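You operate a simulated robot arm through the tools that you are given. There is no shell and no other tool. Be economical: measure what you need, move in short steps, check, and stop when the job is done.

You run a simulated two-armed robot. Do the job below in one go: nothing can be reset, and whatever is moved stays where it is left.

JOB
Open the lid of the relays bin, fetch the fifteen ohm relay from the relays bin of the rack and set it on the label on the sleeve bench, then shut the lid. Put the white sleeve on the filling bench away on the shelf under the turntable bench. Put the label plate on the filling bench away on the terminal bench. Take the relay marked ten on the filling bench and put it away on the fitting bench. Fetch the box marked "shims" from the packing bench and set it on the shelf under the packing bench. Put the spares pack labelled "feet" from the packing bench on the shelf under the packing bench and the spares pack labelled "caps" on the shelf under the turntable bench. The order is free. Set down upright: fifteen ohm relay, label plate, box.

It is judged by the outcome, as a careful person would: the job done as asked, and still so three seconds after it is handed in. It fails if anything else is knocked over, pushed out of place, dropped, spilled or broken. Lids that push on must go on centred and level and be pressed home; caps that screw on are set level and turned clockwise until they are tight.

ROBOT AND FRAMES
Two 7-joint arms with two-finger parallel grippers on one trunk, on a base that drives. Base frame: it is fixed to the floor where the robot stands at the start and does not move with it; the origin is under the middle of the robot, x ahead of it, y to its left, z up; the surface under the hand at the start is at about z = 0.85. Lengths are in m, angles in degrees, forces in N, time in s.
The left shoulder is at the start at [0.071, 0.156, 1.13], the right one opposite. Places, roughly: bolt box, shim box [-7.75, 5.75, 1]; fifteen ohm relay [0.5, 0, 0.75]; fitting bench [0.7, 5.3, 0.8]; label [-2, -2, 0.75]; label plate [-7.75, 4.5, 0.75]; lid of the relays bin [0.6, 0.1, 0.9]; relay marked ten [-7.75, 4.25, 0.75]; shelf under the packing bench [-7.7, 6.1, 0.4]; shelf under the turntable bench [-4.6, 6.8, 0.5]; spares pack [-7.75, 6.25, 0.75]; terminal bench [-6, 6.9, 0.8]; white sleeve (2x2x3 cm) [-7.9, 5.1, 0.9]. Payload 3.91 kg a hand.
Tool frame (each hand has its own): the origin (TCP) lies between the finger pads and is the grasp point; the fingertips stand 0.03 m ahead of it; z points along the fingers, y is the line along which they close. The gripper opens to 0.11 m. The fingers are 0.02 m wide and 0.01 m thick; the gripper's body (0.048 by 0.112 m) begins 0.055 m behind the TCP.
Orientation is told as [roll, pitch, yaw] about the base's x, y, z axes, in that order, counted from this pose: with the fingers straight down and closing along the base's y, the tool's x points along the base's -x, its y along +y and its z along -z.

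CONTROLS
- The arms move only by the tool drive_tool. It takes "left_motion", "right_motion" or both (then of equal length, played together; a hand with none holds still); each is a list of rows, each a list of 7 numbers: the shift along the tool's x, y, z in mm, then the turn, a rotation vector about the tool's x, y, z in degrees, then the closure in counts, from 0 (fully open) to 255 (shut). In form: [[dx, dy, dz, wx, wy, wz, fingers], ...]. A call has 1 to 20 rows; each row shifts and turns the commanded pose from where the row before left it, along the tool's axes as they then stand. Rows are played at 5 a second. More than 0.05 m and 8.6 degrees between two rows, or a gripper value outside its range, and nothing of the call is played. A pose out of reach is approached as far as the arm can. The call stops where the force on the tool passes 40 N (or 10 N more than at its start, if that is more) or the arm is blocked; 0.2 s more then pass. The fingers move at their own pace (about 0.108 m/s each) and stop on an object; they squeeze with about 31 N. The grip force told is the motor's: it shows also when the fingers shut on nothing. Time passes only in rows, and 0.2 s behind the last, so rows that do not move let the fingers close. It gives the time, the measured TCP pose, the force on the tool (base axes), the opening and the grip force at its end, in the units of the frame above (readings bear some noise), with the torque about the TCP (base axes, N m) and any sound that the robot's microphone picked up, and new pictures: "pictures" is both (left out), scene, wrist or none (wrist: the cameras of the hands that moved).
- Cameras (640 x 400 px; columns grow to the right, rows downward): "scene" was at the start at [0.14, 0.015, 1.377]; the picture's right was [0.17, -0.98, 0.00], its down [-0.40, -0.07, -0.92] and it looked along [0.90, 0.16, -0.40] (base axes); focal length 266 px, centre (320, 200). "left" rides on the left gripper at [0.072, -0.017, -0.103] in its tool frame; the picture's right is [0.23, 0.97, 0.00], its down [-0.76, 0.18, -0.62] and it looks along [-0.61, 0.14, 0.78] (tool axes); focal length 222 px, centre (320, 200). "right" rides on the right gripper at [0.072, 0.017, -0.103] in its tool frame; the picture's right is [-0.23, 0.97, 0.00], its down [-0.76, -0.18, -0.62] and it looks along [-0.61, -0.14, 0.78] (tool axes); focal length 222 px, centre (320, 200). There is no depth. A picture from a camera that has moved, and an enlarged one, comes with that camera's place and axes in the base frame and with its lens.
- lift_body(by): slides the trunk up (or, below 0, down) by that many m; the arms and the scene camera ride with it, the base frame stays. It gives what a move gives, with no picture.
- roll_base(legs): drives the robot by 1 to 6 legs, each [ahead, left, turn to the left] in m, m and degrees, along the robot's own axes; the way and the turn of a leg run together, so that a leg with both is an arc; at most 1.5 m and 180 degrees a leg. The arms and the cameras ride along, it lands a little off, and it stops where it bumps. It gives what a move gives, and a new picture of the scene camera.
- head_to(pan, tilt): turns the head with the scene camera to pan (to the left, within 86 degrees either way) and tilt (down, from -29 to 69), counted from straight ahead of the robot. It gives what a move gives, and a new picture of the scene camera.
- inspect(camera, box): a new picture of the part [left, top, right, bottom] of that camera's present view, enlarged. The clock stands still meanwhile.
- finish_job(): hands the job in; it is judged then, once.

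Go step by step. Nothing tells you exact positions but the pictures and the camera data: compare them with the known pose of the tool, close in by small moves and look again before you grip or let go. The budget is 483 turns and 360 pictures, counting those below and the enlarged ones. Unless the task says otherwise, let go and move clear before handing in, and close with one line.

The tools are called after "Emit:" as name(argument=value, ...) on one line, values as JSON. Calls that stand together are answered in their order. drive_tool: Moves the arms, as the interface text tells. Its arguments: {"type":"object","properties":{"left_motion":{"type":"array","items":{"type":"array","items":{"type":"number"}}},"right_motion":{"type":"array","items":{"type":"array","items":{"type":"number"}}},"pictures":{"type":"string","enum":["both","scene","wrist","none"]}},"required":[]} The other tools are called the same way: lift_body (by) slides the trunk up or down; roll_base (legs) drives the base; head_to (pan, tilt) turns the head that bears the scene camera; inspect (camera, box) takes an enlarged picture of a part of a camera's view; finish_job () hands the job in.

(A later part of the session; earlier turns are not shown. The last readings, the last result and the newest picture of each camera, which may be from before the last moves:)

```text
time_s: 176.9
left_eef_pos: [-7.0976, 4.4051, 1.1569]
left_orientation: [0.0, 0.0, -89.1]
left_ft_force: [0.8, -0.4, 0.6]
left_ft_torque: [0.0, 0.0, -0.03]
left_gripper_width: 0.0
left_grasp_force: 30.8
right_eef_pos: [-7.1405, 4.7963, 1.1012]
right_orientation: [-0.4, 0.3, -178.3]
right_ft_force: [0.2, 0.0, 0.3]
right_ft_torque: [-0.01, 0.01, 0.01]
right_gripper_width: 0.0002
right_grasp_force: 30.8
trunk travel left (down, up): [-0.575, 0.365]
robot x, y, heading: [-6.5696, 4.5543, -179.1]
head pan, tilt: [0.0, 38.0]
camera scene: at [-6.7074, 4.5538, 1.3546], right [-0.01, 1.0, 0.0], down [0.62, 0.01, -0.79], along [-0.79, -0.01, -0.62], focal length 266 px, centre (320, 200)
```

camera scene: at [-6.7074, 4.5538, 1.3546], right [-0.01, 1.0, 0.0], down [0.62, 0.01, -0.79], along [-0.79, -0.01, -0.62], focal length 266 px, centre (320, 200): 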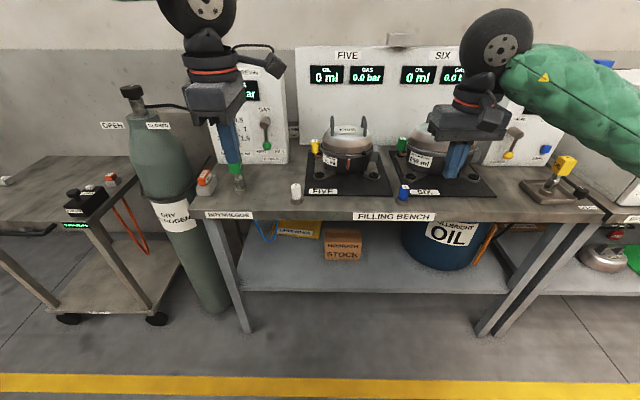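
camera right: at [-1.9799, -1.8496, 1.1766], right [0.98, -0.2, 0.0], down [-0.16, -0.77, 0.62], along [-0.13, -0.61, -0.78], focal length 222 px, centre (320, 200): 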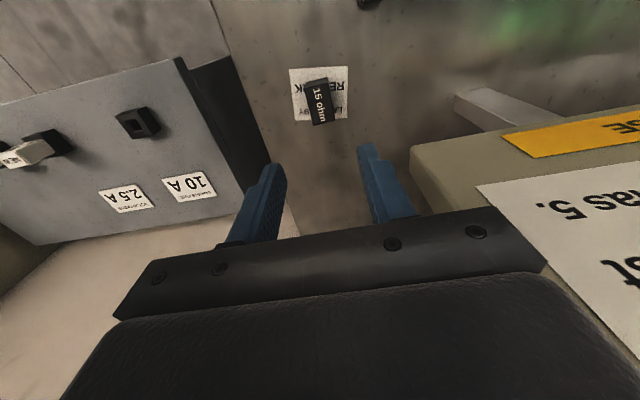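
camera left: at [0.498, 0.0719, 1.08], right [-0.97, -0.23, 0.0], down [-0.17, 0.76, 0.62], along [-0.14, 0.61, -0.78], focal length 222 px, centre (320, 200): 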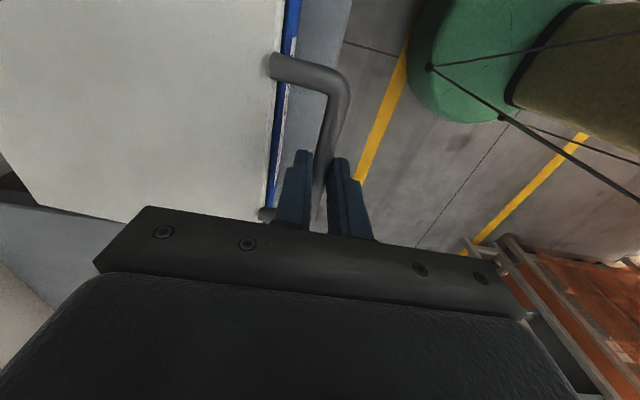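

I enlarge parts of the bench to identify the sleeve, label plate and relay.

Emit:
inspect(camera="scene", box=[180, 110, 340, 230])

Emit:
inspect(camera="scene", box=[380, 100, 600, 230])

Emit:
inspect(camera="left", box=[0, 0, 640, 300])

Emit:
inspect(camera="right", box=[0, 0, 640, 300])

```text
3.33 times, centred on (260, 170) of scene
camera zoom: at [-6.7074, 4.5538, 1.3546], right [-0.01, 1.0, 0.0], down [0.62, 0.01, -0.79], along [-0.79, -0.01, -0.62], focal length 886 px, centre (520, 300)
```

zoom: 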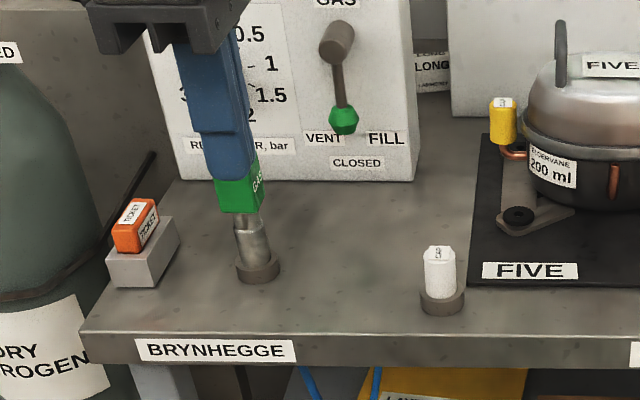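

```text
2.91 times, centred on (490, 165) of scene
camera zoom: at [-6.7074, 4.5538, 1.3546], right [-0.01, 1.0, 0.0], down [0.62, 0.01, -0.79], along [-0.79, -0.01, -0.62], focal length 773 px, centre (-174, 302)
```

zoom: 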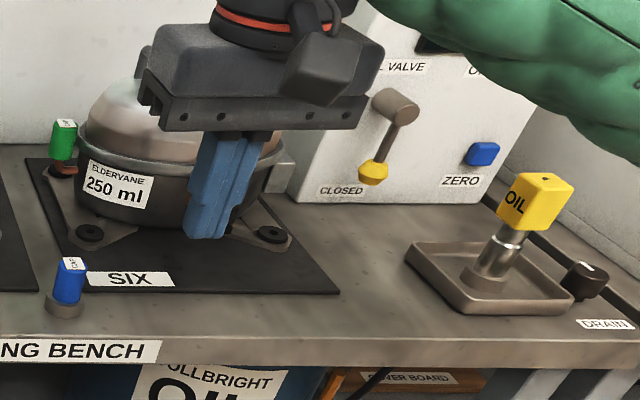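

```text
1.00 times, centred on (320, 150) of left (not enlarged: the box is as wide or as high as the picture)
camera zoom: at [-7.1142, 4.4766, 1.2609], right [0.97, 0.24, 0.0], down [0.19, -0.76, 0.62], along [0.15, -0.6, -0.78], focal length 222 px, centre (320, 250)
```

zoom: 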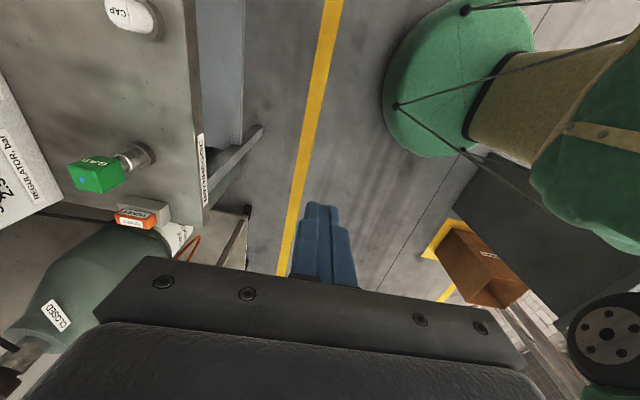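

```text
1.00 times, centred on (320, 150) of right (not enlarged: the box is as wide or as high as the picture)
camera zoom: at [-7.0666, 4.7809, 1.2066], right [-0.2, -0.98, -0.01], down [-0.77, 0.15, 0.62], along [-0.61, 0.13, -0.78], focal length 222 px, centre (320, 250)
```

zoom: 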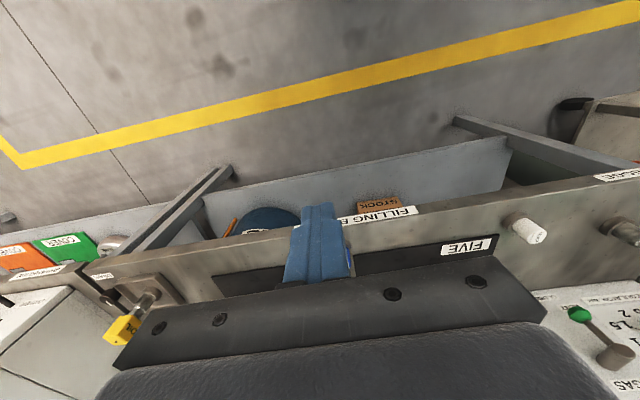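

The targets may be hidden behind the panels at the back. I raise the trunk for a better view and draw the hands apart.

Emit:
lift_body(by=0.3)

Emit:
head_to(pan=8, tilt=45)

Emit:
inspect(camera="scene", box=[160, 60, 400, 210])

```text
time_s: 179.9
left_eef_pos: [-7.0967, 4.405, 1.4572]
left_orientation: [0.0, 0.0, -89.1]
left_ft_force: [-0.6, 0.0, -0.2]
left_ft_torque: [-0.02, -0.01, -0.01]
left_gripper_width: 0.0
left_grasp_force: 30.6
right_eef_pos: [-7.1408, 4.7968, 1.402]
right_orientation: [-0.4, 0.4, -178.2]
right_ft_force: [0.3, 0.3, -0.2]
right_ft_torque: [-0.03, -0.02, -0.01]
right_gripper_width: 0.0
right_grasp_force: 30.7
trunk travel left (down, up): [-0.875, 0.065]
robot x, y, heading: [-6.5647, 4.5557, -179.1]
head pan, tilt: [0.0, 38.0]
```

```text
time_s: 180.6
left_eef_pos: [-7.0976, 4.4047, 1.4575]
left_orientation: [0.0, -0.1, -89.1]
left_ft_force: [-0.4, 0.3, 0.2]
left_ft_torque: [0.01, -0.03, 0.02]
left_gripper_width: 0.0
left_grasp_force: 31.0
right_eef_pos: [-7.1398, 4.7962, 1.4016]
right_orientation: [-0.3, 0.3, -178.2]
right_ft_force: [-0.6, 0.5, -0.6]
right_ft_torque: [-0.03, 0.02, 0.01]
right_gripper_width: 0.0003
right_grasp_force: 30.9
trunk travel left (down, up): [-0.875, 0.065]
robot x, y, heading: [-6.5653, 4.5533, -179.1]
head pan, tilt: [8.0, 45.0]
camera scene: at [-6.7016, 4.5427, 1.6443], right [-0.15, 0.99, 0.0], down [0.7, 0.11, -0.71], along [-0.7, -0.11, -0.71], focal length 266 px, centre (320, 200)
```

scene: 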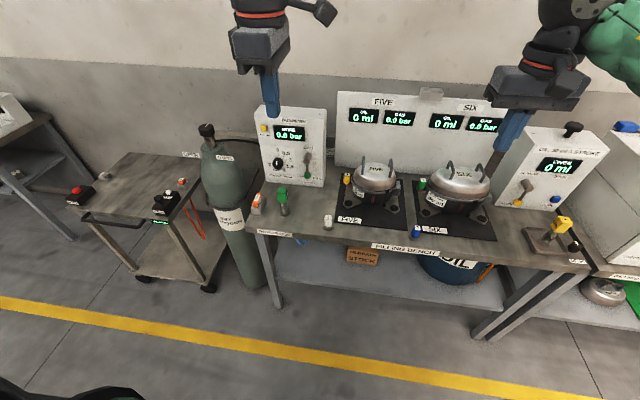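

```text
2.67 times, centred on (280, 135) of scene
camera zoom: at [-6.7016, 4.5427, 1.6443], right [-0.15, 0.99, 0.0], down [0.7, 0.11, -0.71], along [-0.7, -0.11, -0.71], focal length 708 px, centre (427, 373)
```

zoom: 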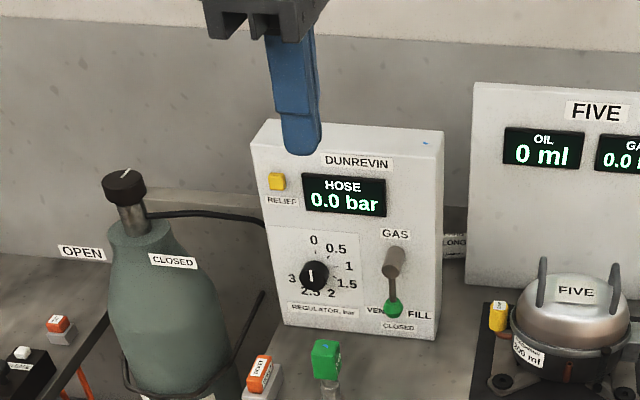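

I send the left hand forward, high above the panels, to look behind them with its wrist camera.

Emit:
drive_tool(left_motion=[[0, -45, 0, 0, 0, 0, 255], [0, -45, 0, 0, 0, 0, 255], [0, -45, 0, 0, 0, 0, 255], [0, -45, 0, 0, 0, 0, 255], [0, -45, 0, 0, 0, 0, 255], [0, -45, 0, 0, 0, 0, 255], [0, -45, 0, 0, 0, 0, 255], [0, -45, 0, 0, 0, 0, 255]], pictures="wrist")

```text
time_s: 182.4
left_eef_pos: [-7.4369, 4.3752, 1.4552]
left_orientation: [-0.1, 0.1, -89.0]
left_ft_force: [0.2, -0.1, 0.9]
left_ft_torque: [0.02, -0.04, -0.01]
left_gripper_width: 0.0
left_grasp_force: 30.6
left hand out of reach, approached as far as the arm can: row 8
right_eef_pos: [-7.1397, 4.7955, 1.4023]
right_orientation: [-0.4, 0.3, -178.2]
right_ft_force: [0.6, -0.3, 0.3]
right_ft_torque: [0.03, -0.01, 0.02]
right_gripper_width: 0.0
right_grasp_force: 31.1
trunk travel left (down, up): [-0.875, 0.065]
robot x, y, heading: [-6.5675, 4.5574, -179.1]
head pan, tilt: [8.0, 45.0]
camera left: at [-7.4544, 4.4471, 1.5585], right [0.97, 0.24, 0.0], down [0.19, -0.76, 0.62], along [0.15, -0.6, -0.78], focal length 222 px, centre (320, 200)
```

left: 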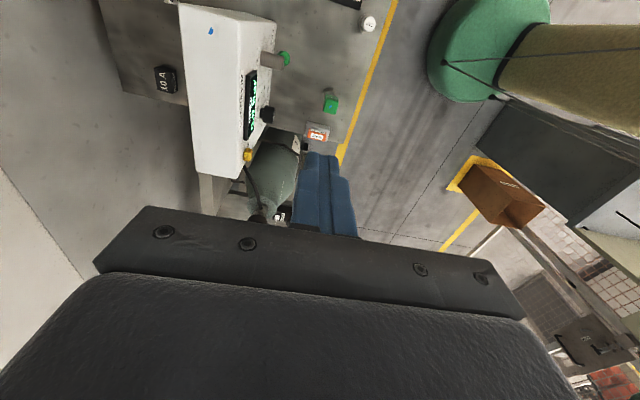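

A black item lies behind the gas panel; I enlarge it.

Emit:
inspect(camera="left", box=[100, 0, 300, 120])

```text
3.20 times, centred on (200, 60) of left
camera zoom: at [-7.4544, 4.4471, 1.5585], right [0.97, 0.24, 0.0], down [0.19, -0.76, 0.62], along [0.15, -0.6, -0.78], focal length 711 px, centre (704, 648)
```

zoom: 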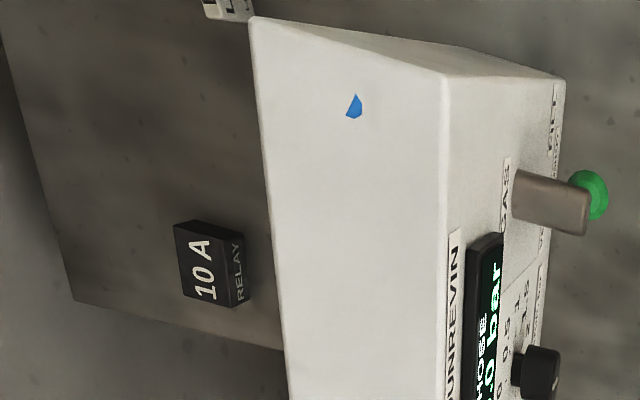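

The "10 A RELAY" is behind the gas panel at about (−7.834, 4.234). I look for the label plate and the sleeve next by moving the hands.

Emit:
drive_tool(left_motion=[[45, 0, 0, 0, 0, 0, 255], [45, 0, 0, 0, 0, 0, 255], [45, 0, 0, 0, 0, 0, 255], [45, 0, 0, 0, 0, 0, 255], [0, 0, 0, 0, 0, 0, 255]], right_motion=[[-45, -10, 0, 0, 0, 0, 255], [-45, -10, 0, 0, 0, 0, 255], [-45, -30, 0, 0, 0, 0, 255], [-40, -30, 0, 0, 0, 0, 255], [0, -30, 0, 0, 0, 0, 255]], pictures="wrist")

```text
refused: row 3 steps farther than a row can; nothing moved
```

Emit:
drive_tool(left_motion=[[45, 0, 0, 0, 0, 0, 255], [45, 0, 0, 0, 0, 0, 255], [45, 0, 0, 0, 0, 0, 255], [45, 0, 0, 0, 0, 0, 255], [0, 0, 0, 0, 0, 0, 255]], right_motion=[[-35, -25, 0, 0, 0, 0, 255], [-35, -25, 0, 0, 0, 0, 255], [-35, -25, 0, 0, 0, 0, 255], [-35, -25, 0, 0, 0, 0, 255], [-35, -25, 0, 0, 0, 0, 255]], pictures="wrist")

```text
time_s: 183.6
left_eef_pos: [-7.3513, 4.4527, 1.448]
left_orientation: [0.1, 0.1, -89.1]
left_ft_force: [0.2, -0.8, -0.7]
left_ft_torque: [0.0, 0.01, 0.02]
left_gripper_width: 0.0002
left_grasp_force: 30.7
left hand out of reach, approached as far as the arm can: row 1, 2, 3, 4
right_eef_pos: [-7.323, 4.9156, 1.4025]
right_orientation: [-0.2, 0.4, -178.2]
right_ft_force: [-0.3, 0.5, -0.9]
right_ft_torque: [0.02, -0.03, 0.01]
right_gripper_width: 0.0002
right_grasp_force: 30.7
trunk travel left (down, up): [-0.875, 0.065]
robot x, y, heading: [-6.5683, 4.5573, -179.1]
head pan, tilt: [8.0, 45.0]
camera right: at [-7.2491, 4.9009, 1.5055], right [-0.2, -0.98, -0.01], down [-0.77, 0.15, 0.62], along [-0.61, 0.13, -0.79], focal length 222 px, centre (320, 200)
camera left: at [-7.3696, 4.5245, 1.5518], right [0.97, 0.24, 0.0], down [0.19, -0.76, 0.62], along [0.15, -0.6, -0.78], focal length 222 px, centre (320, 200)
```

right: 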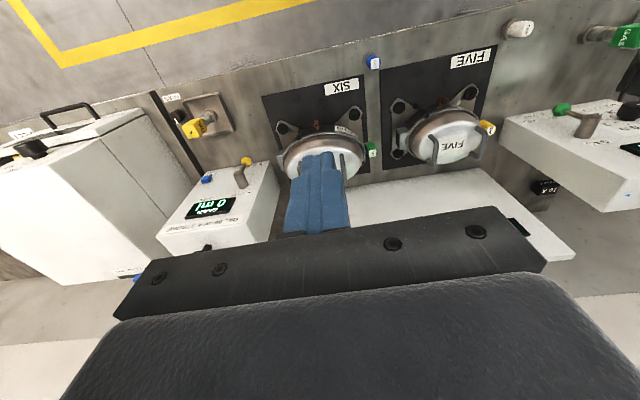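
left: 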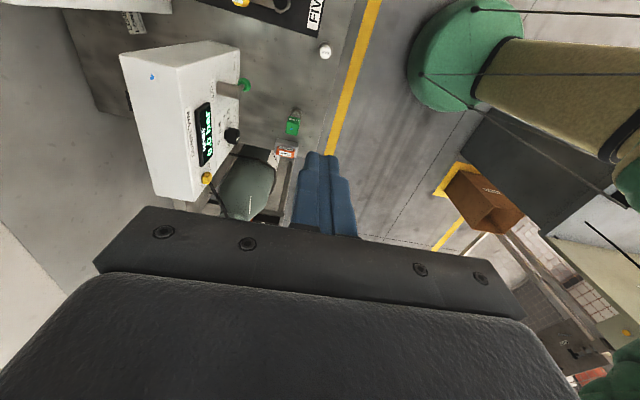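

The arms are at their reach limit here; I drive 0.36 m closer to the bench.

Emit:
roll_base(legs=[[0.36, 0, -1]])

Emit:
drive_tool(left_motion=[[0, 30, 0, 0, 0, 0, 255], [0, 30, 0, 0, 0, 0, 255]], right_motion=[[0, 0, 0, 0, 0, 0, 255], [0, 0, 0, 0, 0, 0, 255]], pictures="both")

```text
time_s: 185.9
left_eef_pos: [-7.7011, 4.4582, 1.4515]
left_orientation: [-0.1, 0.1, -89.7]
left_ft_force: [-0.3, -0.3, 0.4]
left_ft_torque: [0.02, -0.03, -0.02]
left_gripper_width: 0.0
left_grasp_force: 30.9
right_eef_pos: [-7.6657, 4.921, 1.4036]
right_orientation: [-0.3, 0.2, -178.8]
right_ft_force: [0.5, -0.4, -0.8]
right_ft_torque: [0.01, 0.02, 0.02]
right_gripper_width: 0.0002
right_grasp_force: 31.0
trunk travel left (down, up): [-0.875, 0.065]
robot x, y, heading: [-6.9193, 4.5562, -180.0]
head pan, tilt: [8.0, 45.0]
camera scene: at [-7.0518, 4.5411, 1.6445], right [-0.14, 0.99, 0.0], down [0.7, 0.1, -0.71], along [-0.7, -0.1, -0.71], focal length 266 px, centre (320, 200)
```

scene: 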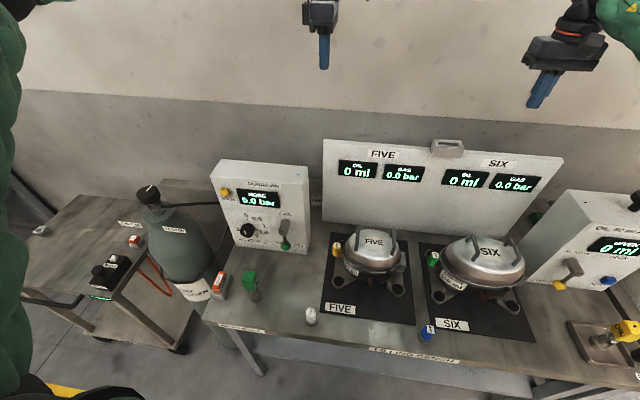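

```text
time_s: 186.5
left_eef_pos: [-7.6406, 4.4611, 1.4508]
left_orientation: [-0.1, 0.0, -89.8]
left_ft_force: [-0.7, -0.1, 0.3]
left_ft_torque: [-0.03, 0.07, 0.03]
left_gripper_width: 0.0
left_grasp_force: 30.5
right_eef_pos: [-7.664, 4.9228, 1.4047]
right_orientation: [-0.3, 0.1, -178.9]
right_ft_force: [-0.2, 0.5, 0.2]
right_ft_torque: [0.04, 0.04, -0.01]
right_gripper_width: 0.0
right_grasp_force: 30.9
trunk travel left (down, up): [-0.875, 0.065]
robot x, y, heading: [-6.9204, 4.5518, -179.8]
head pan, tilt: [8.0, 45.0]
camera scene: at [-7.0494, 4.5419, 1.6446], right [-0.14, 0.99, 0.0], down [0.7, 0.1, -0.71], along [-0.7, -0.1, -0.71], focal length 266 px, centre (320, 200)
camera right: at [-7.5908, 4.9066, 1.508], right [-0.21, -0.98, -0.01], down [-0.77, 0.16, 0.62], along [-0.61, 0.13, -0.78], focal length 222 px, centre (320, 200)
camera left: at [-7.656, 4.5328, 1.5548], right [0.97, 0.23, 0.0], down [0.18, -0.76, 0.62], along [0.14, -0.61, -0.78], focal length 222 px, centre (320, 200)
```

scene: 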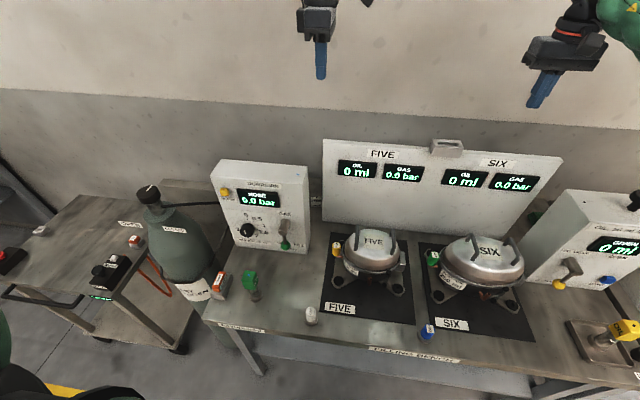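
right: 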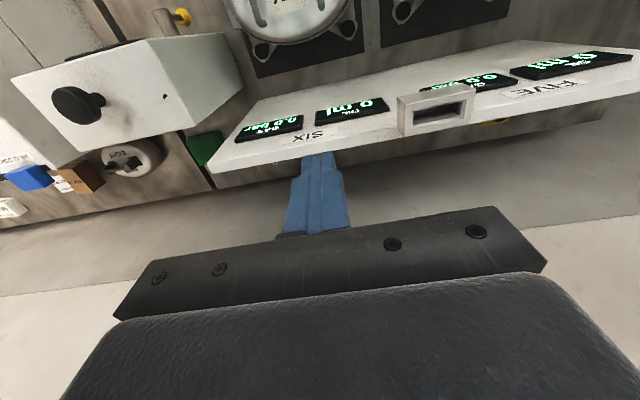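
left: 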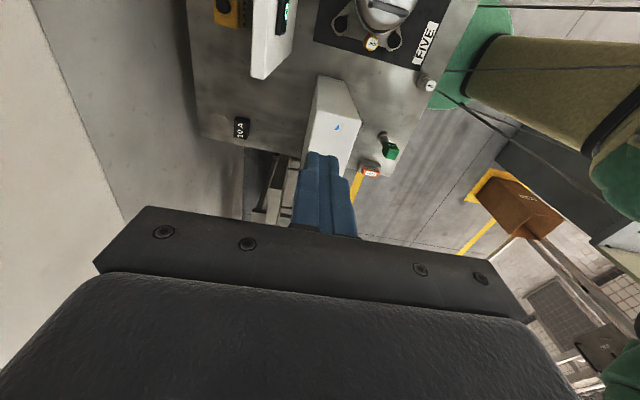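

I enlarge the rear area in both wrist views.

Emit:
inspect(camera="left", box=[180, 0, 340, 160])

Emit:
inspect(camera="right", box=[0, 100, 260, 240])

Emit:
inspect(camera="scene", box=[290, 120, 640, 340])

```text
2.50 times, centred on (260, 80) of left
camera zoom: at [-7.656, 4.5328, 1.5548], right [0.97, 0.23, 0.0], down [0.18, -0.76, 0.62], along [0.14, -0.61, -0.78], focal length 555 px, centre (470, 500)
```

zoom: 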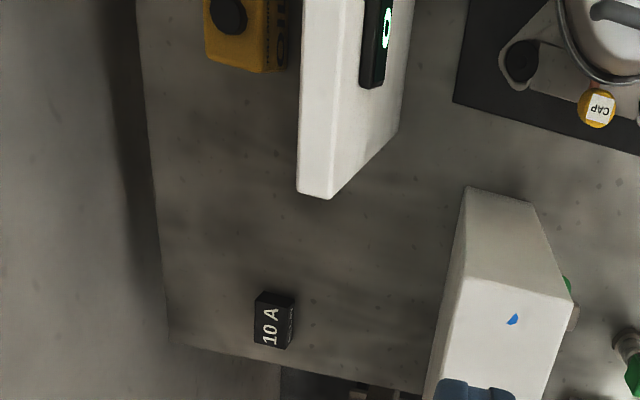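

```text
2.46 times, centred on (130, 170) of right
camera zoom: at [-7.5908, 4.9066, 1.508], right [-0.21, -0.98, -0.01], down [-0.77, 0.16, 0.62], along [-0.61, 0.13, -0.78], focal length 547 px, centre (788, 274)
```

zoom: 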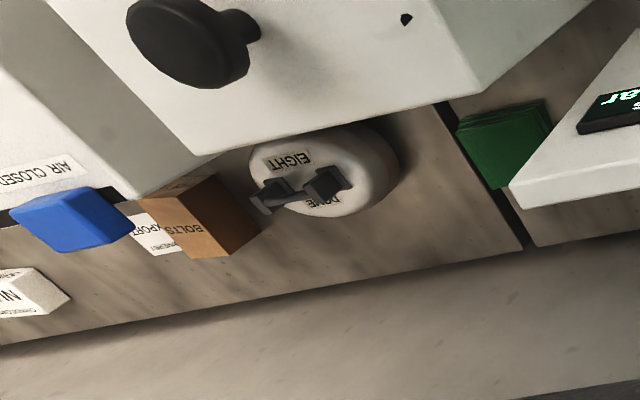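

```text
1.82 times, centred on (465, 230) of scene
camera zoom: at [-7.0494, 4.5419, 1.6446], right [-0.14, 0.99, 0.0], down [0.7, 0.1, -0.71], along [-0.7, -0.1, -0.71], focal length 483 px, centre (56, 146)
```

zoom: 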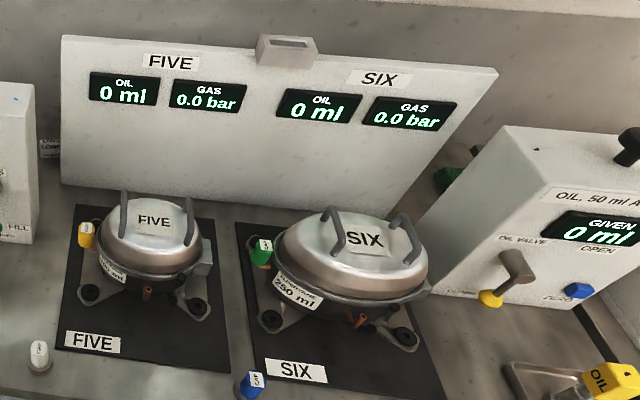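

I look closer at the "LONG" item between the panels.

Emit:
inspect(camera="scene", box=[295, 180, 340, 220])

Emit:
drive_tool(left_motion=[[45, -10, 0, 0, 0, 0, 255], [45, -10, 0, 0, 0, 0, 255], [45, -10, 0, 0, 0, 0, 255], [45, -10, 0, 0, 0, 0, 255]], pictures="wrist")

```text
10.00 times, centred on (318, 200) of scene
camera zoom: at [-7.0494, 4.5419, 1.6446], right [-0.14, 0.99, 0.0], down [0.7, 0.1, -0.71], along [-0.7, -0.1, -0.71], focal length 2657 px, centre (345, 200)
```

zoom: 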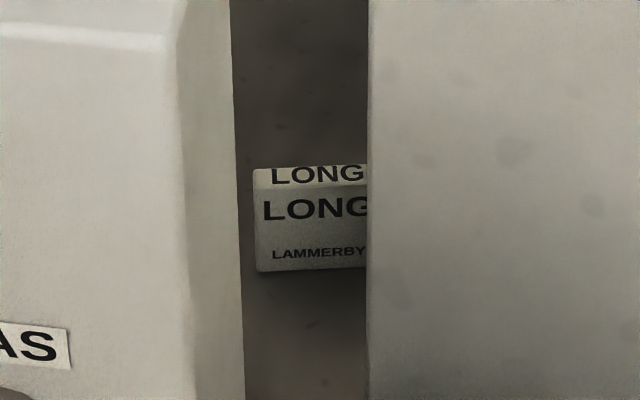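

```text
time_s: 187.5
left_eef_pos: [-7.6345, 4.4941, 1.4669]
left_orientation: [0.1, 0.1, -89.7]
left_ft_force: [-0.5, 0.3, 0.9]
left_ft_torque: [-0.02, -0.03, 0.01]
left_gripper_width: 0.0002
left_grasp_force: 30.7
left hand out of reach, approached as far as the arm can: row 1, 2, 3, 4
right_eef_pos: [-7.6689, 4.922, 1.4014]
right_orientation: [-0.3, 0.2, -178.8]
right_ft_force: [-0.1, 0.2, -0.2]
right_ft_torque: [-0.03, -0.01, 0.02]
right_gripper_width: 0.0003
right_grasp_force: 30.5
trunk travel left (down, up): [-0.875, 0.065]
robot x, y, heading: [-6.9181, 4.5531, -179.8]
head pan, tilt: [8.0, 45.0]
camera left: at [-7.6516, 4.5651, 1.5703], right [0.97, 0.23, 0.0], down [0.18, -0.76, 0.62], along [0.15, -0.6, -0.78], focal length 222 px, centre (320, 200)
```

left: 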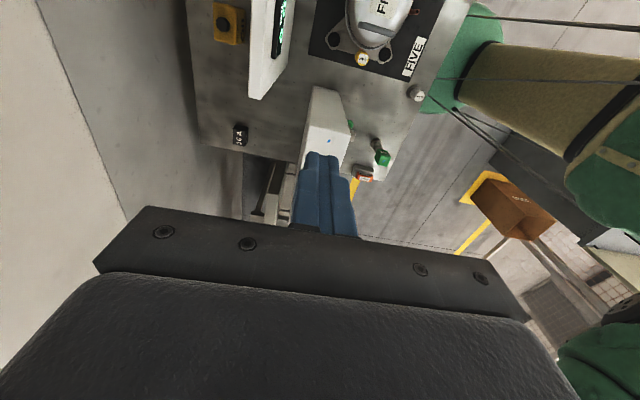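

The block marked "LONG / LAMMERBY" at about (−7.77, 4.43) may be the label plate. I slide 0.3 m north so the left wrist camera can see behind the FIVE/SIX panel.

Emit:
roll_base(legs=[[0, -0.3, 0]])

Emit:
inspect(camera="left", box=[0, 0, 640, 240])

Emit:
inspect(camera="right", box=[0, 0, 640, 240])

```text
time_s: 189.5
left_eef_pos: [-7.6333, 4.7897, 1.467]
left_orientation: [0.0, 0.2, -89.8]
left_ft_force: [0.3, -0.2, -0.5]
left_ft_torque: [-0.02, -0.01, -0.01]
left_gripper_width: 0.0
left_grasp_force: 30.7
right_eef_pos: [-7.6678, 5.2174, 1.4039]
right_orientation: [-0.5, 0.3, -179.0]
right_ft_force: [-1.4, 0.3, 0.3]
right_ft_torque: [-0.02, 0.02, -0.01]
right_gripper_width: 0.0
right_grasp_force: 30.5
trunk travel left (down, up): [-0.875, 0.065]
robot x, y, heading: [-6.9189, 4.8463, -179.9]
head pan, tilt: [8.0, 45.0]
camera scene: at [-7.0535, 4.8359, 1.6443], right [-0.14, 0.99, 0.0], down [0.7, 0.1, -0.71], along [-0.7, -0.1, -0.71], focal length 266 px, centre (320, 200)
```

scene: 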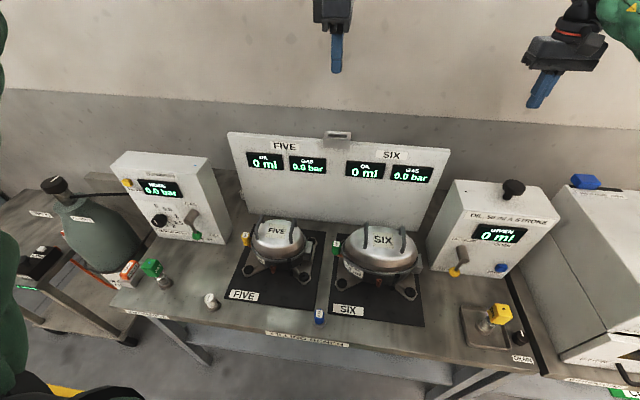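

```text
1.00 times, centred on (320, 120) of left (not enlarged: the box is as wide or as high as the picture)
camera zoom: at [-7.6506, 4.8606, 1.5713], right [0.97, 0.23, 0.0], down [0.18, -0.76, 0.62], along [0.14, -0.6, -0.78], focal length 222 px, centre (320, 280)
```

zoom: 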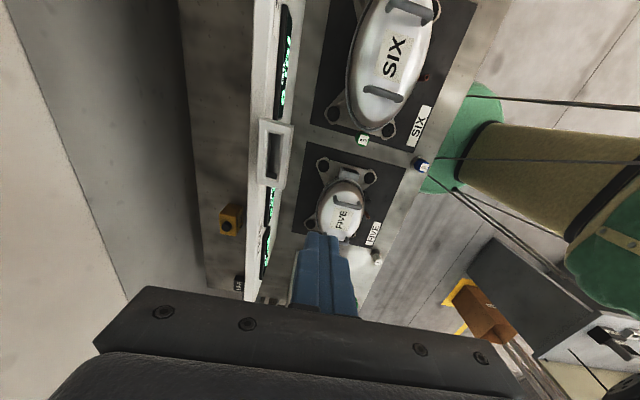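

```text
1.00 times, centred on (320, 120) of right (not enlarged: the box is as wide or as high as the picture)
camera zoom: at [-7.5941, 5.2012, 1.5071], right [-0.21, -0.98, -0.01], down [-0.77, 0.16, 0.62], along [-0.61, 0.14, -0.78], focal length 222 px, centre (320, 280)
```

zoom: 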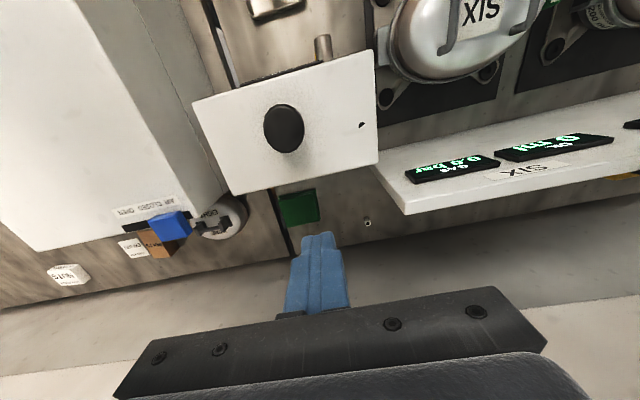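

I enlarge the small pale item seen by the right hand, and the area near the FIVE panel's end.

Emit:
inspect(camera="right", box=[250, 90, 430, 220])

Emit:
inspect(camera="left", box=[190, 100, 300, 230])

```text
3.08 times, centred on (340, 155) of right
camera zoom: at [-7.5941, 5.2012, 1.5071], right [-0.21, -0.98, -0.01], down [-0.77, 0.16, 0.62], along [-0.61, 0.14, -0.78], focal length 684 px, centre (258, 338)
```

zoom: 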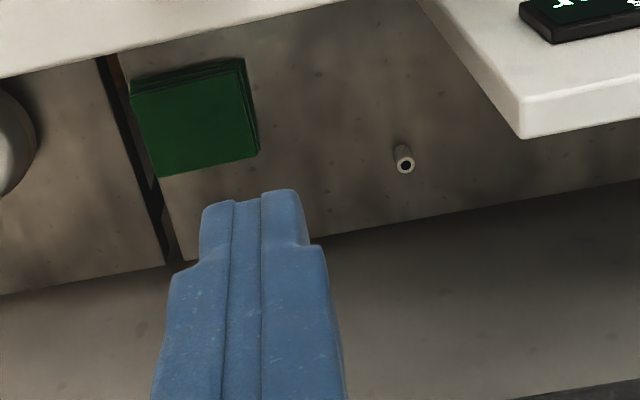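

```text
3.08 times, centred on (245, 165) of left
camera zoom: at [-7.6506, 4.8606, 1.5713], right [0.97, 0.23, 0.0], down [0.18, -0.76, 0.62], along [0.14, -0.6, -0.78], focal length 684 px, centre (551, 308)
```

zoom: 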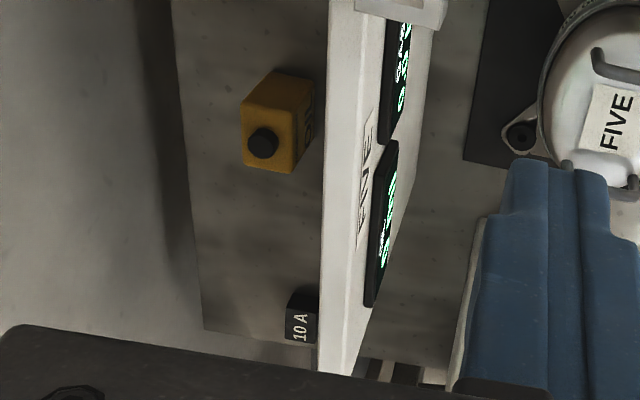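

The white sleeve stands at about (−7.90, 5.126) behind the SIX panel's end. Reaching behind panels needs the forearm to come over them, so I check how my arm is bent now.

Emit:
head_to(pan=-45, tilt=10)

Emit:
head_to(pan=45, tilt=10)

```text
time_s: 190.7
left_eef_pos: [-7.6354, 4.7891, 1.4674]
left_orientation: [0.0, 0.0, -89.8]
left_ft_force: [0.0, 0.0, 0.1]
left_ft_torque: [0.01, -0.02, -0.02]
left_gripper_width: 0.0
left_grasp_force: 31.4
right_eef_pos: [-7.668, 5.2183, 1.4022]
right_orientation: [-0.3, 0.3, -178.9]
right_ft_force: [-0.3, -0.7, 0.1]
right_ft_torque: [0.04, 0.02, -0.04]
right_gripper_width: 0.0
right_grasp_force: 31.1
trunk travel left (down, up): [-0.875, 0.065]
robot x, y, heading: [-6.9216, 4.8499, -179.8]
head pan, tilt: [-45.0, 10.0]
camera scene: at [-7.0391, 4.9143, 1.6992], right [0.71, 0.71, 0.0], down [0.12, -0.12, -0.98], along [-0.7, 0.69, -0.17], focal length 266 px, centre (320, 200)
```

scene: 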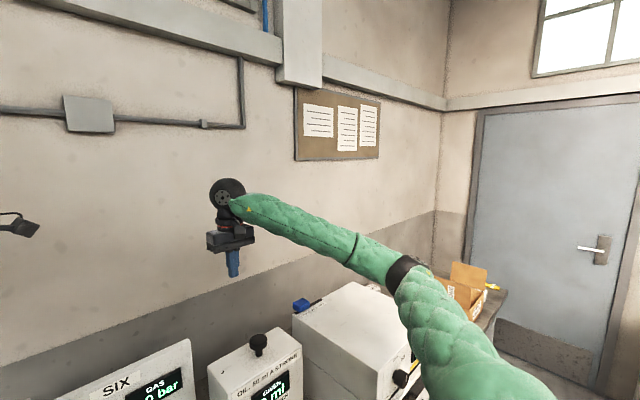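

```text
time_s: 192.4
left_eef_pos: [-7.6334, 4.7905, 1.4673]
left_orientation: [0.1, 0.2, -89.8]
left_ft_force: [1.4, 0.5, 0.5]
left_ft_torque: [0.01, 0.0, 0.01]
left_gripper_width: 0.0
left_grasp_force: 31.1
right_eef_pos: [-7.6683, 5.2183, 1.4032]
right_orientation: [-0.2, 0.3, -179.0]
right_ft_force: [-0.7, 0.2, 0.8]
right_ft_torque: [0.0, -0.01, 0.01]
right_gripper_width: 0.0001
right_grasp_force: 30.4
trunk travel left (down, up): [-0.875, 0.065]
robot x, y, heading: [-6.9225, 4.8486, -179.9]
head pan, tilt: [45.0, 10.0]
camera scene: at [-7.0389, 4.783, 1.6992], right [-0.71, 0.71, 0.0], down [0.12, 0.12, -0.98], along [-0.7, -0.7, -0.17], focal length 266 px, centre (320, 200)
```

scene: 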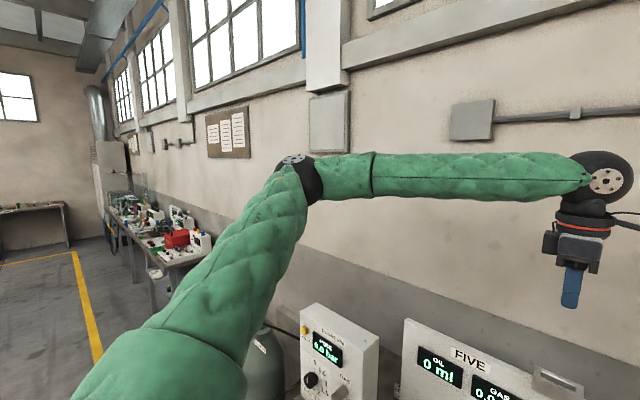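

Geometry shows my best approach is standing diagonally close to the bench with the trunk at full height, so the forearm comes steeply over the panels. I start with the sleeve using the right arm: raise the trunk, turn to face south-west and come close.

Emit:
lift_body(by=0.06)

Emit:
roll_base(legs=[[0, 0, 45], [-0.17, -0.28, 0]])

Emit:
head_to(pan=-45, tilt=40)

```text
time_s: 193.4
left_eef_pos: [-7.6351, 4.7899, 1.5274]
left_orientation: [-0.1, 0.0, -89.9]
left_ft_force: [-0.4, -0.7, 0.9]
left_ft_torque: [0.01, 0.02, 0.0]
left_gripper_width: 0.0
left_grasp_force: 30.9
right_eef_pos: [-7.6669, 5.2185, 1.4624]
right_orientation: [-0.3, 0.3, -179.1]
right_ft_force: [0.2, -0.4, -0.1]
right_ft_torque: [0.01, 0.01, -0.01]
right_gripper_width: 0.0003
right_grasp_force: 30.7
trunk travel left (down, up): [-0.935, 0.005]
robot x, y, heading: [-6.9184, 4.8501, -179.9]
head pan, tilt: [45.0, 10.0]
```

```text
time_s: 197.6
left_eef_pos: [-7.4674, 4.6249, 1.5276]
left_orientation: [0.0, 0.3, -45.2]
left_ft_force: [0.0, -0.5, 0.2]
left_ft_torque: [0.02, 0.0, 0.01]
left_gripper_width: 0.0
left_grasp_force: 30.8
right_eef_pos: [-7.7903, 4.9061, 1.4632]
right_orientation: [-0.4, 0.3, -134.5]
right_ft_force: [-0.8, -0.8, -0.1]
right_ft_torque: [0.03, -0.01, 0.02]
right_gripper_width: 0.0
right_grasp_force: 31.0
trunk travel left (down, up): [-0.935, 0.005]
robot x, y, heading: [-7.0022, 5.1712, -135.4]
head pan, tilt: [45.0, 10.0]
camera scene: at [-7.0379, 5.0368, 1.759], right [-1.0, 0.01, 0.0], down [0.0, 0.18, -0.98], along [-0.01, -0.98, -0.18], focal length 266 px, centre (320, 200)
```

scene: 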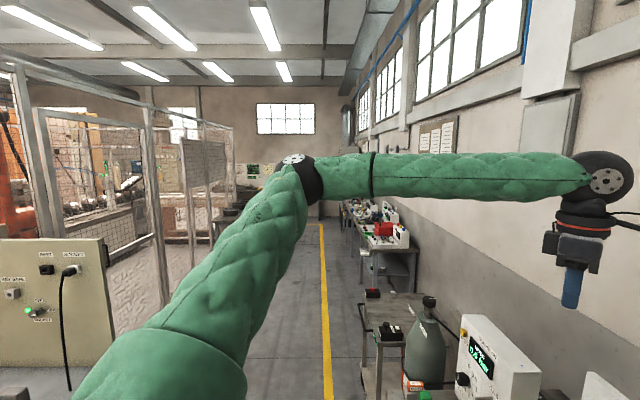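

```text
time_s: 199.2
left_eef_pos: [-7.4675, 4.6246, 1.5278]
left_orientation: [0.0, 0.1, -45.3]
left_ft_force: [0.2, -0.3, 0.6]
left_ft_torque: [0.03, 0.02, 0.02]
left_gripper_width: 0.0
left_grasp_force: 31.2
right_eef_pos: [-7.7909, 4.9085, 1.4629]
right_orientation: [-0.3, 0.2, -134.5]
right_ft_force: [-0.1, -0.5, -0.5]
right_ft_torque: [0.0, 0.02, -0.02]
right_gripper_width: 0.0
right_grasp_force: 30.8
trunk travel left (down, up): [-0.935, 0.005]
robot x, y, heading: [-7.0009, 5.1694, -135.3]
head pan, tilt: [-45.0, 40.0]
camera scene: at [-7.1225, 5.1323, 1.7116], right [0.01, 1.0, 0.0], down [0.64, 0.0, -0.77], along [-0.77, 0.01, -0.64], focal length 266 px, centre (320, 200)
```

scene: 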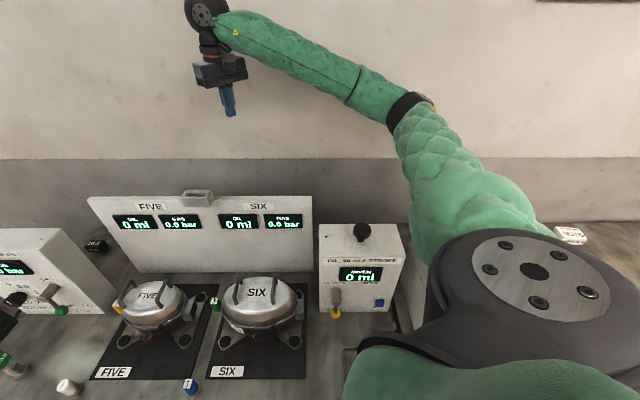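

No bump yet at x=−7.00; I edge 0.1 m closer.

Emit:
roll_base(legs=[[0.075, -0.075, 0]])

```text
time_s: 200.4
left_eef_pos: [-7.5717, 4.6264, 1.5289]
left_orientation: [-0.1, 0.2, -45.3]
left_ft_force: [0.7, 0.8, 0.0]
left_ft_torque: [0.02, 0.01, 0.0]
left_gripper_width: 0.0001
left_grasp_force: 31.0
right_eef_pos: [-7.8961, 4.9095, 1.4642]
right_orientation: [-0.4, 0.3, -134.4]
right_ft_force: [0.7, 0.3, 0.1]
right_ft_torque: [0.0, 0.0, -0.01]
right_gripper_width: 0.0
right_grasp_force: 31.6
trunk travel left (down, up): [-0.935, 0.005]
robot x, y, heading: [-7.1099, 5.1737, -135.1]
head pan, tilt: [-45.0, 40.0]
camera scene: at [-7.2268, 5.134, 1.712], right [0.01, 1.0, 0.0], down [0.64, 0.0, -0.77], along [-0.77, 0.01, -0.64], focal length 266 px, centre (320, 200)
```

scene: 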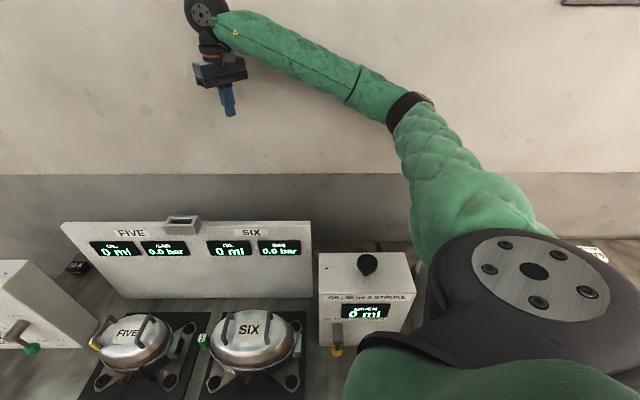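

I got to x=−7.11 without contact, so the arm has ample reach. I move the right hand above the sleeve and open the fingers part way.

Emit:
drive_tool(right_motion=[[30, -31, 0, 0, 0, 0, 140], [30, -31, 0, 0, 0, 0, 140], [30, -31, 0, 0, 0, 0, 140], [30, -31, 0, 0, 0, 0, 140], [30, -31, 0, 0, 0, 0, 140], [0, 0, 40, 0, 0, 0, 140], [0, 0, 40, 0, 0, 0, 140], [0, 0, 40, 0, 0, 0, 140]])

```text
time_s: 202.2
left_eef_pos: [-7.5726, 4.629, 1.5294]
left_orientation: [-0.2, 0.1, -45.3]
left_ft_force: [-0.9, -0.1, 0.5]
left_ft_torque: [-0.03, 0.02, 0.02]
left_gripper_width: 0.0
left_grasp_force: 30.9
right_eef_pos: [-7.9012, 5.1292, 1.343]
right_orientation: [-0.3, 0.1, -134.4]
right_ft_force: [0.5, -0.2, 0.6]
right_ft_torque: [-0.01, 0.02, 0.0]
right_gripper_width: 0.0498
right_grasp_force: 0.2
trunk travel left (down, up): [-0.935, 0.005]
robot x, y, heading: [-7.1051, 5.171, -135.4]
head pan, tilt: [-45.0, 40.0]
camera scene: at [-7.2283, 5.1361, 1.7119], right [0.01, 1.0, 0.0], down [0.64, -0.01, -0.77], along [-0.77, 0.0, -0.64], focal length 266 px, centre (320, 200)
camera right: at [-7.8383, 5.168, 1.4476], right [0.54, -0.84, -0.01], down [-0.66, -0.42, 0.62], along [-0.53, -0.33, -0.78], focal length 222 px, centre (320, 200)
```

scene: 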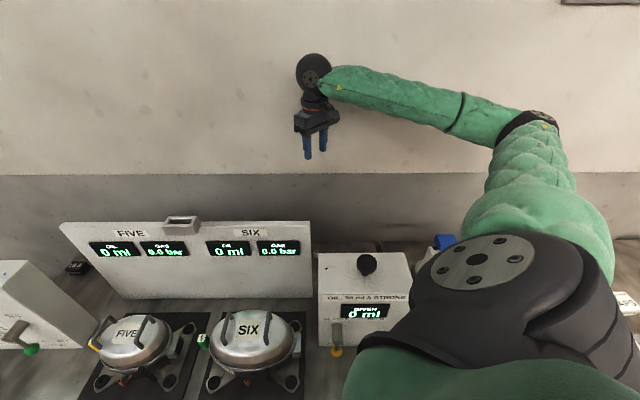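
right: 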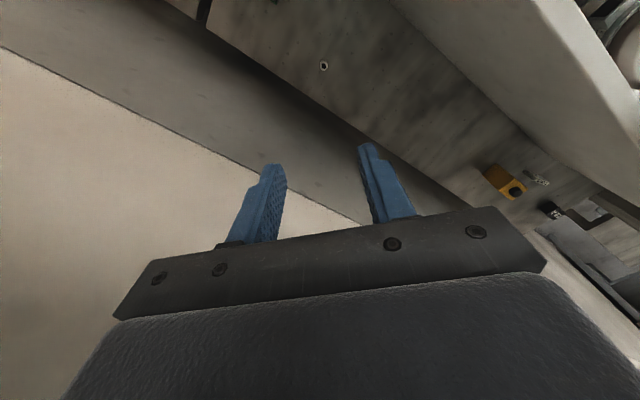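

The sleeve is seen right below at (−7.898, 5.123). I descend in stages, watching the arm's clearance over the panels.

Emit:
drive_tool(right_motion=[[0, 0, 40, 0, 0, 0, 140], [0, 0, 40, 0, 0, 0, 140], [0, 0, 40, 0, 0, 0, 140], [0, 0, 40, 0, 0, 0, 140], [0, 0, 40, 0, 0, 0, 140], [0, 0, 0, 0, 0, 0, 140]])

```text
time_s: 203.6
left_eef_pos: [-7.5727, 4.6264, 1.5267]
left_orientation: [0.0, 0.1, -45.2]
left_ft_force: [0.2, -0.3, -0.4]
left_ft_torque: [0.05, 0.0, 0.01]
left_gripper_width: 0.0002
left_grasp_force: 31.0
right_eef_pos: [-7.9035, 5.1265, 1.1436]
right_orientation: [-0.4, 0.2, -134.4]
right_ft_force: [0.0, -0.6, -0.3]
right_ft_torque: [-0.01, -0.01, 0.02]
right_gripper_width: 0.0497
right_grasp_force: 0.0
trunk travel left (down, up): [-0.935, 0.005]
robot x, y, heading: [-7.1059, 5.1697, -135.4]
head pan, tilt: [-45.0, 40.0]
camera scene: at [-7.2297, 5.1335, 1.7116], right [0.01, 1.0, 0.0], down [0.64, 0.0, -0.77], along [-0.77, 0.01, -0.64], focal length 266 px, centre (320, 200)
camera right: at [-7.8408, 5.1658, 1.2486], right [0.54, -0.84, -0.01], down [-0.66, -0.42, 0.62], along [-0.53, -0.33, -0.78], focal length 222 px, centre (320, 200)
```

scene: 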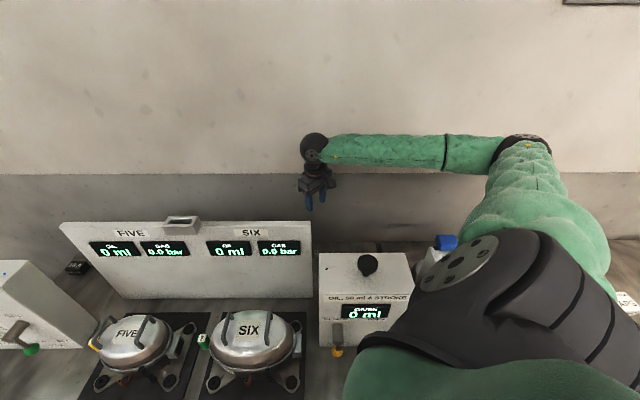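
right: 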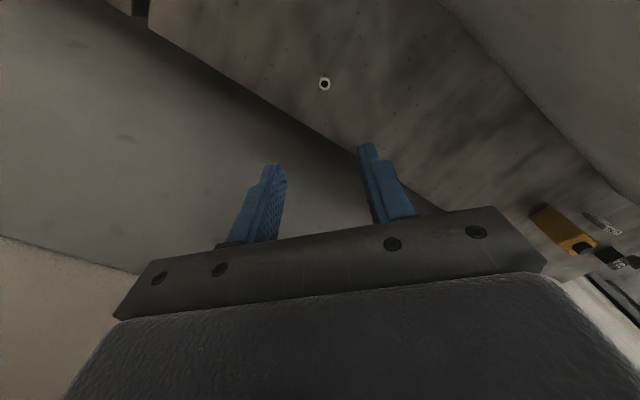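

Clearance looks good, with the elbow well above everything. I continue down to just above the sleeve with a small correction.

Emit:
drive_tool(right_motion=[[0, 5, 40, 0, 0, 0, 140], [0, 0, 40, 0, 0, 0, 140], [0, 0, 40, 0, 0, 0, 140], [0, 0, 40, 0, 0, 0, 140], [0, 0, 40, 0, 0, 0, 140], [0, 0, 0, 0, 0, 0, 140]])

```text
time_s: 205.0
left_eef_pos: [-7.5731, 4.6264, 1.5269]
left_orientation: [0.0, 0.2, -45.3]
left_ft_force: [0.7, 0.0, 0.2]
left_ft_torque: [0.0, 0.01, 0.0]
left_gripper_width: 0.0
left_grasp_force: 30.8
right_eef_pos: [-7.9009, 5.1263, 0.9452]
right_orientation: [-0.2, 0.2, -134.4]
right_ft_force: [-0.2, -0.6, 0.0]
right_ft_torque: [-0.02, -0.01, -0.04]
right_gripper_width: 0.0497
right_grasp_force: 0.0
trunk travel left (down, up): [-0.935, 0.005]
robot x, y, heading: [-7.109, 5.1671, -135.4]
head pan, tilt: [-45.0, 40.0]
camera scene: at [-7.2295, 5.1339, 1.7116], right [0.01, 1.0, 0.0], down [0.64, 0.0, -0.77], along [-0.77, 0.01, -0.64], focal length 266 px, centre (320, 200)
camera right: at [-7.8364, 5.165, 1.0492], right [0.54, -0.84, -0.01], down [-0.66, -0.42, 0.62], along [-0.53, -0.33, -0.78], focal length 222 px, centre (320, 200)
```

scene: 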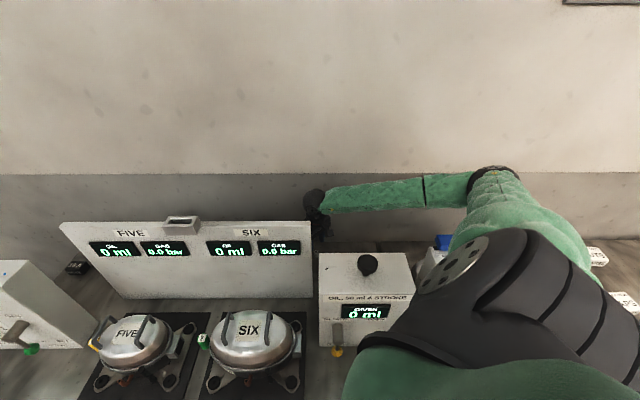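
right: 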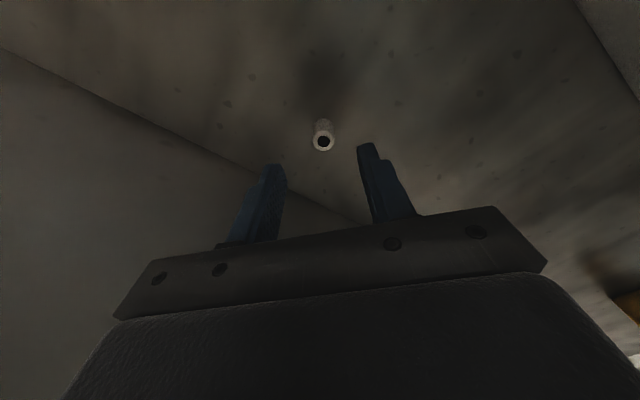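

The sleeve is between the fingers: top z≈0.878. I descend 54 mm and grip.

Emit:
drive_tool(right_motion=[[-3, 3, 27, 0, 0, 0, 140], [0, 0, 27, 0, 0, 0, 140], [0, 0, 0, 0, 0, 0, 140], [0, 0, 0, 0, 0, 0, 255], [0, 0, 0, 0, 0, 0, 255], [0, 0, 0, 0, 0, 0, 255]], pictures="wrist")

```text
time_s: 206.4
left_eef_pos: [-7.5734, 4.6262, 1.5272]
left_orientation: [0.0, 0.0, -45.4]
left_ft_force: [0.4, 0.1, -0.4]
left_ft_torque: [0.01, 0.02, 0.0]
left_gripper_width: 0.0002
left_grasp_force: 31.6
right_eef_pos: [-7.8991, 5.1202, 0.8917]
right_orientation: [-0.4, 0.3, -134.5]
right_ft_force: [0.1, 0.3, 0.2]
right_ft_torque: [-0.02, 0.0, -0.02]
right_gripper_width: 0.0134
right_grasp_force: 31.0
trunk travel left (down, up): [-0.935, 0.005]
robot x, y, heading: [-7.1073, 5.1735, -135.5]
head pan, tilt: [-45.0, 40.0]
camera right: at [-7.836, 5.1593, 0.9956], right [0.54, -0.84, -0.01], down [-0.66, -0.42, 0.62], along [-0.53, -0.33, -0.78], focal length 222 px, centre (320, 200)
```

right: 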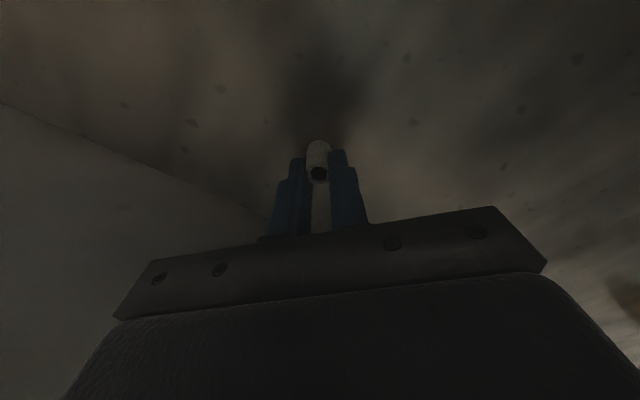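

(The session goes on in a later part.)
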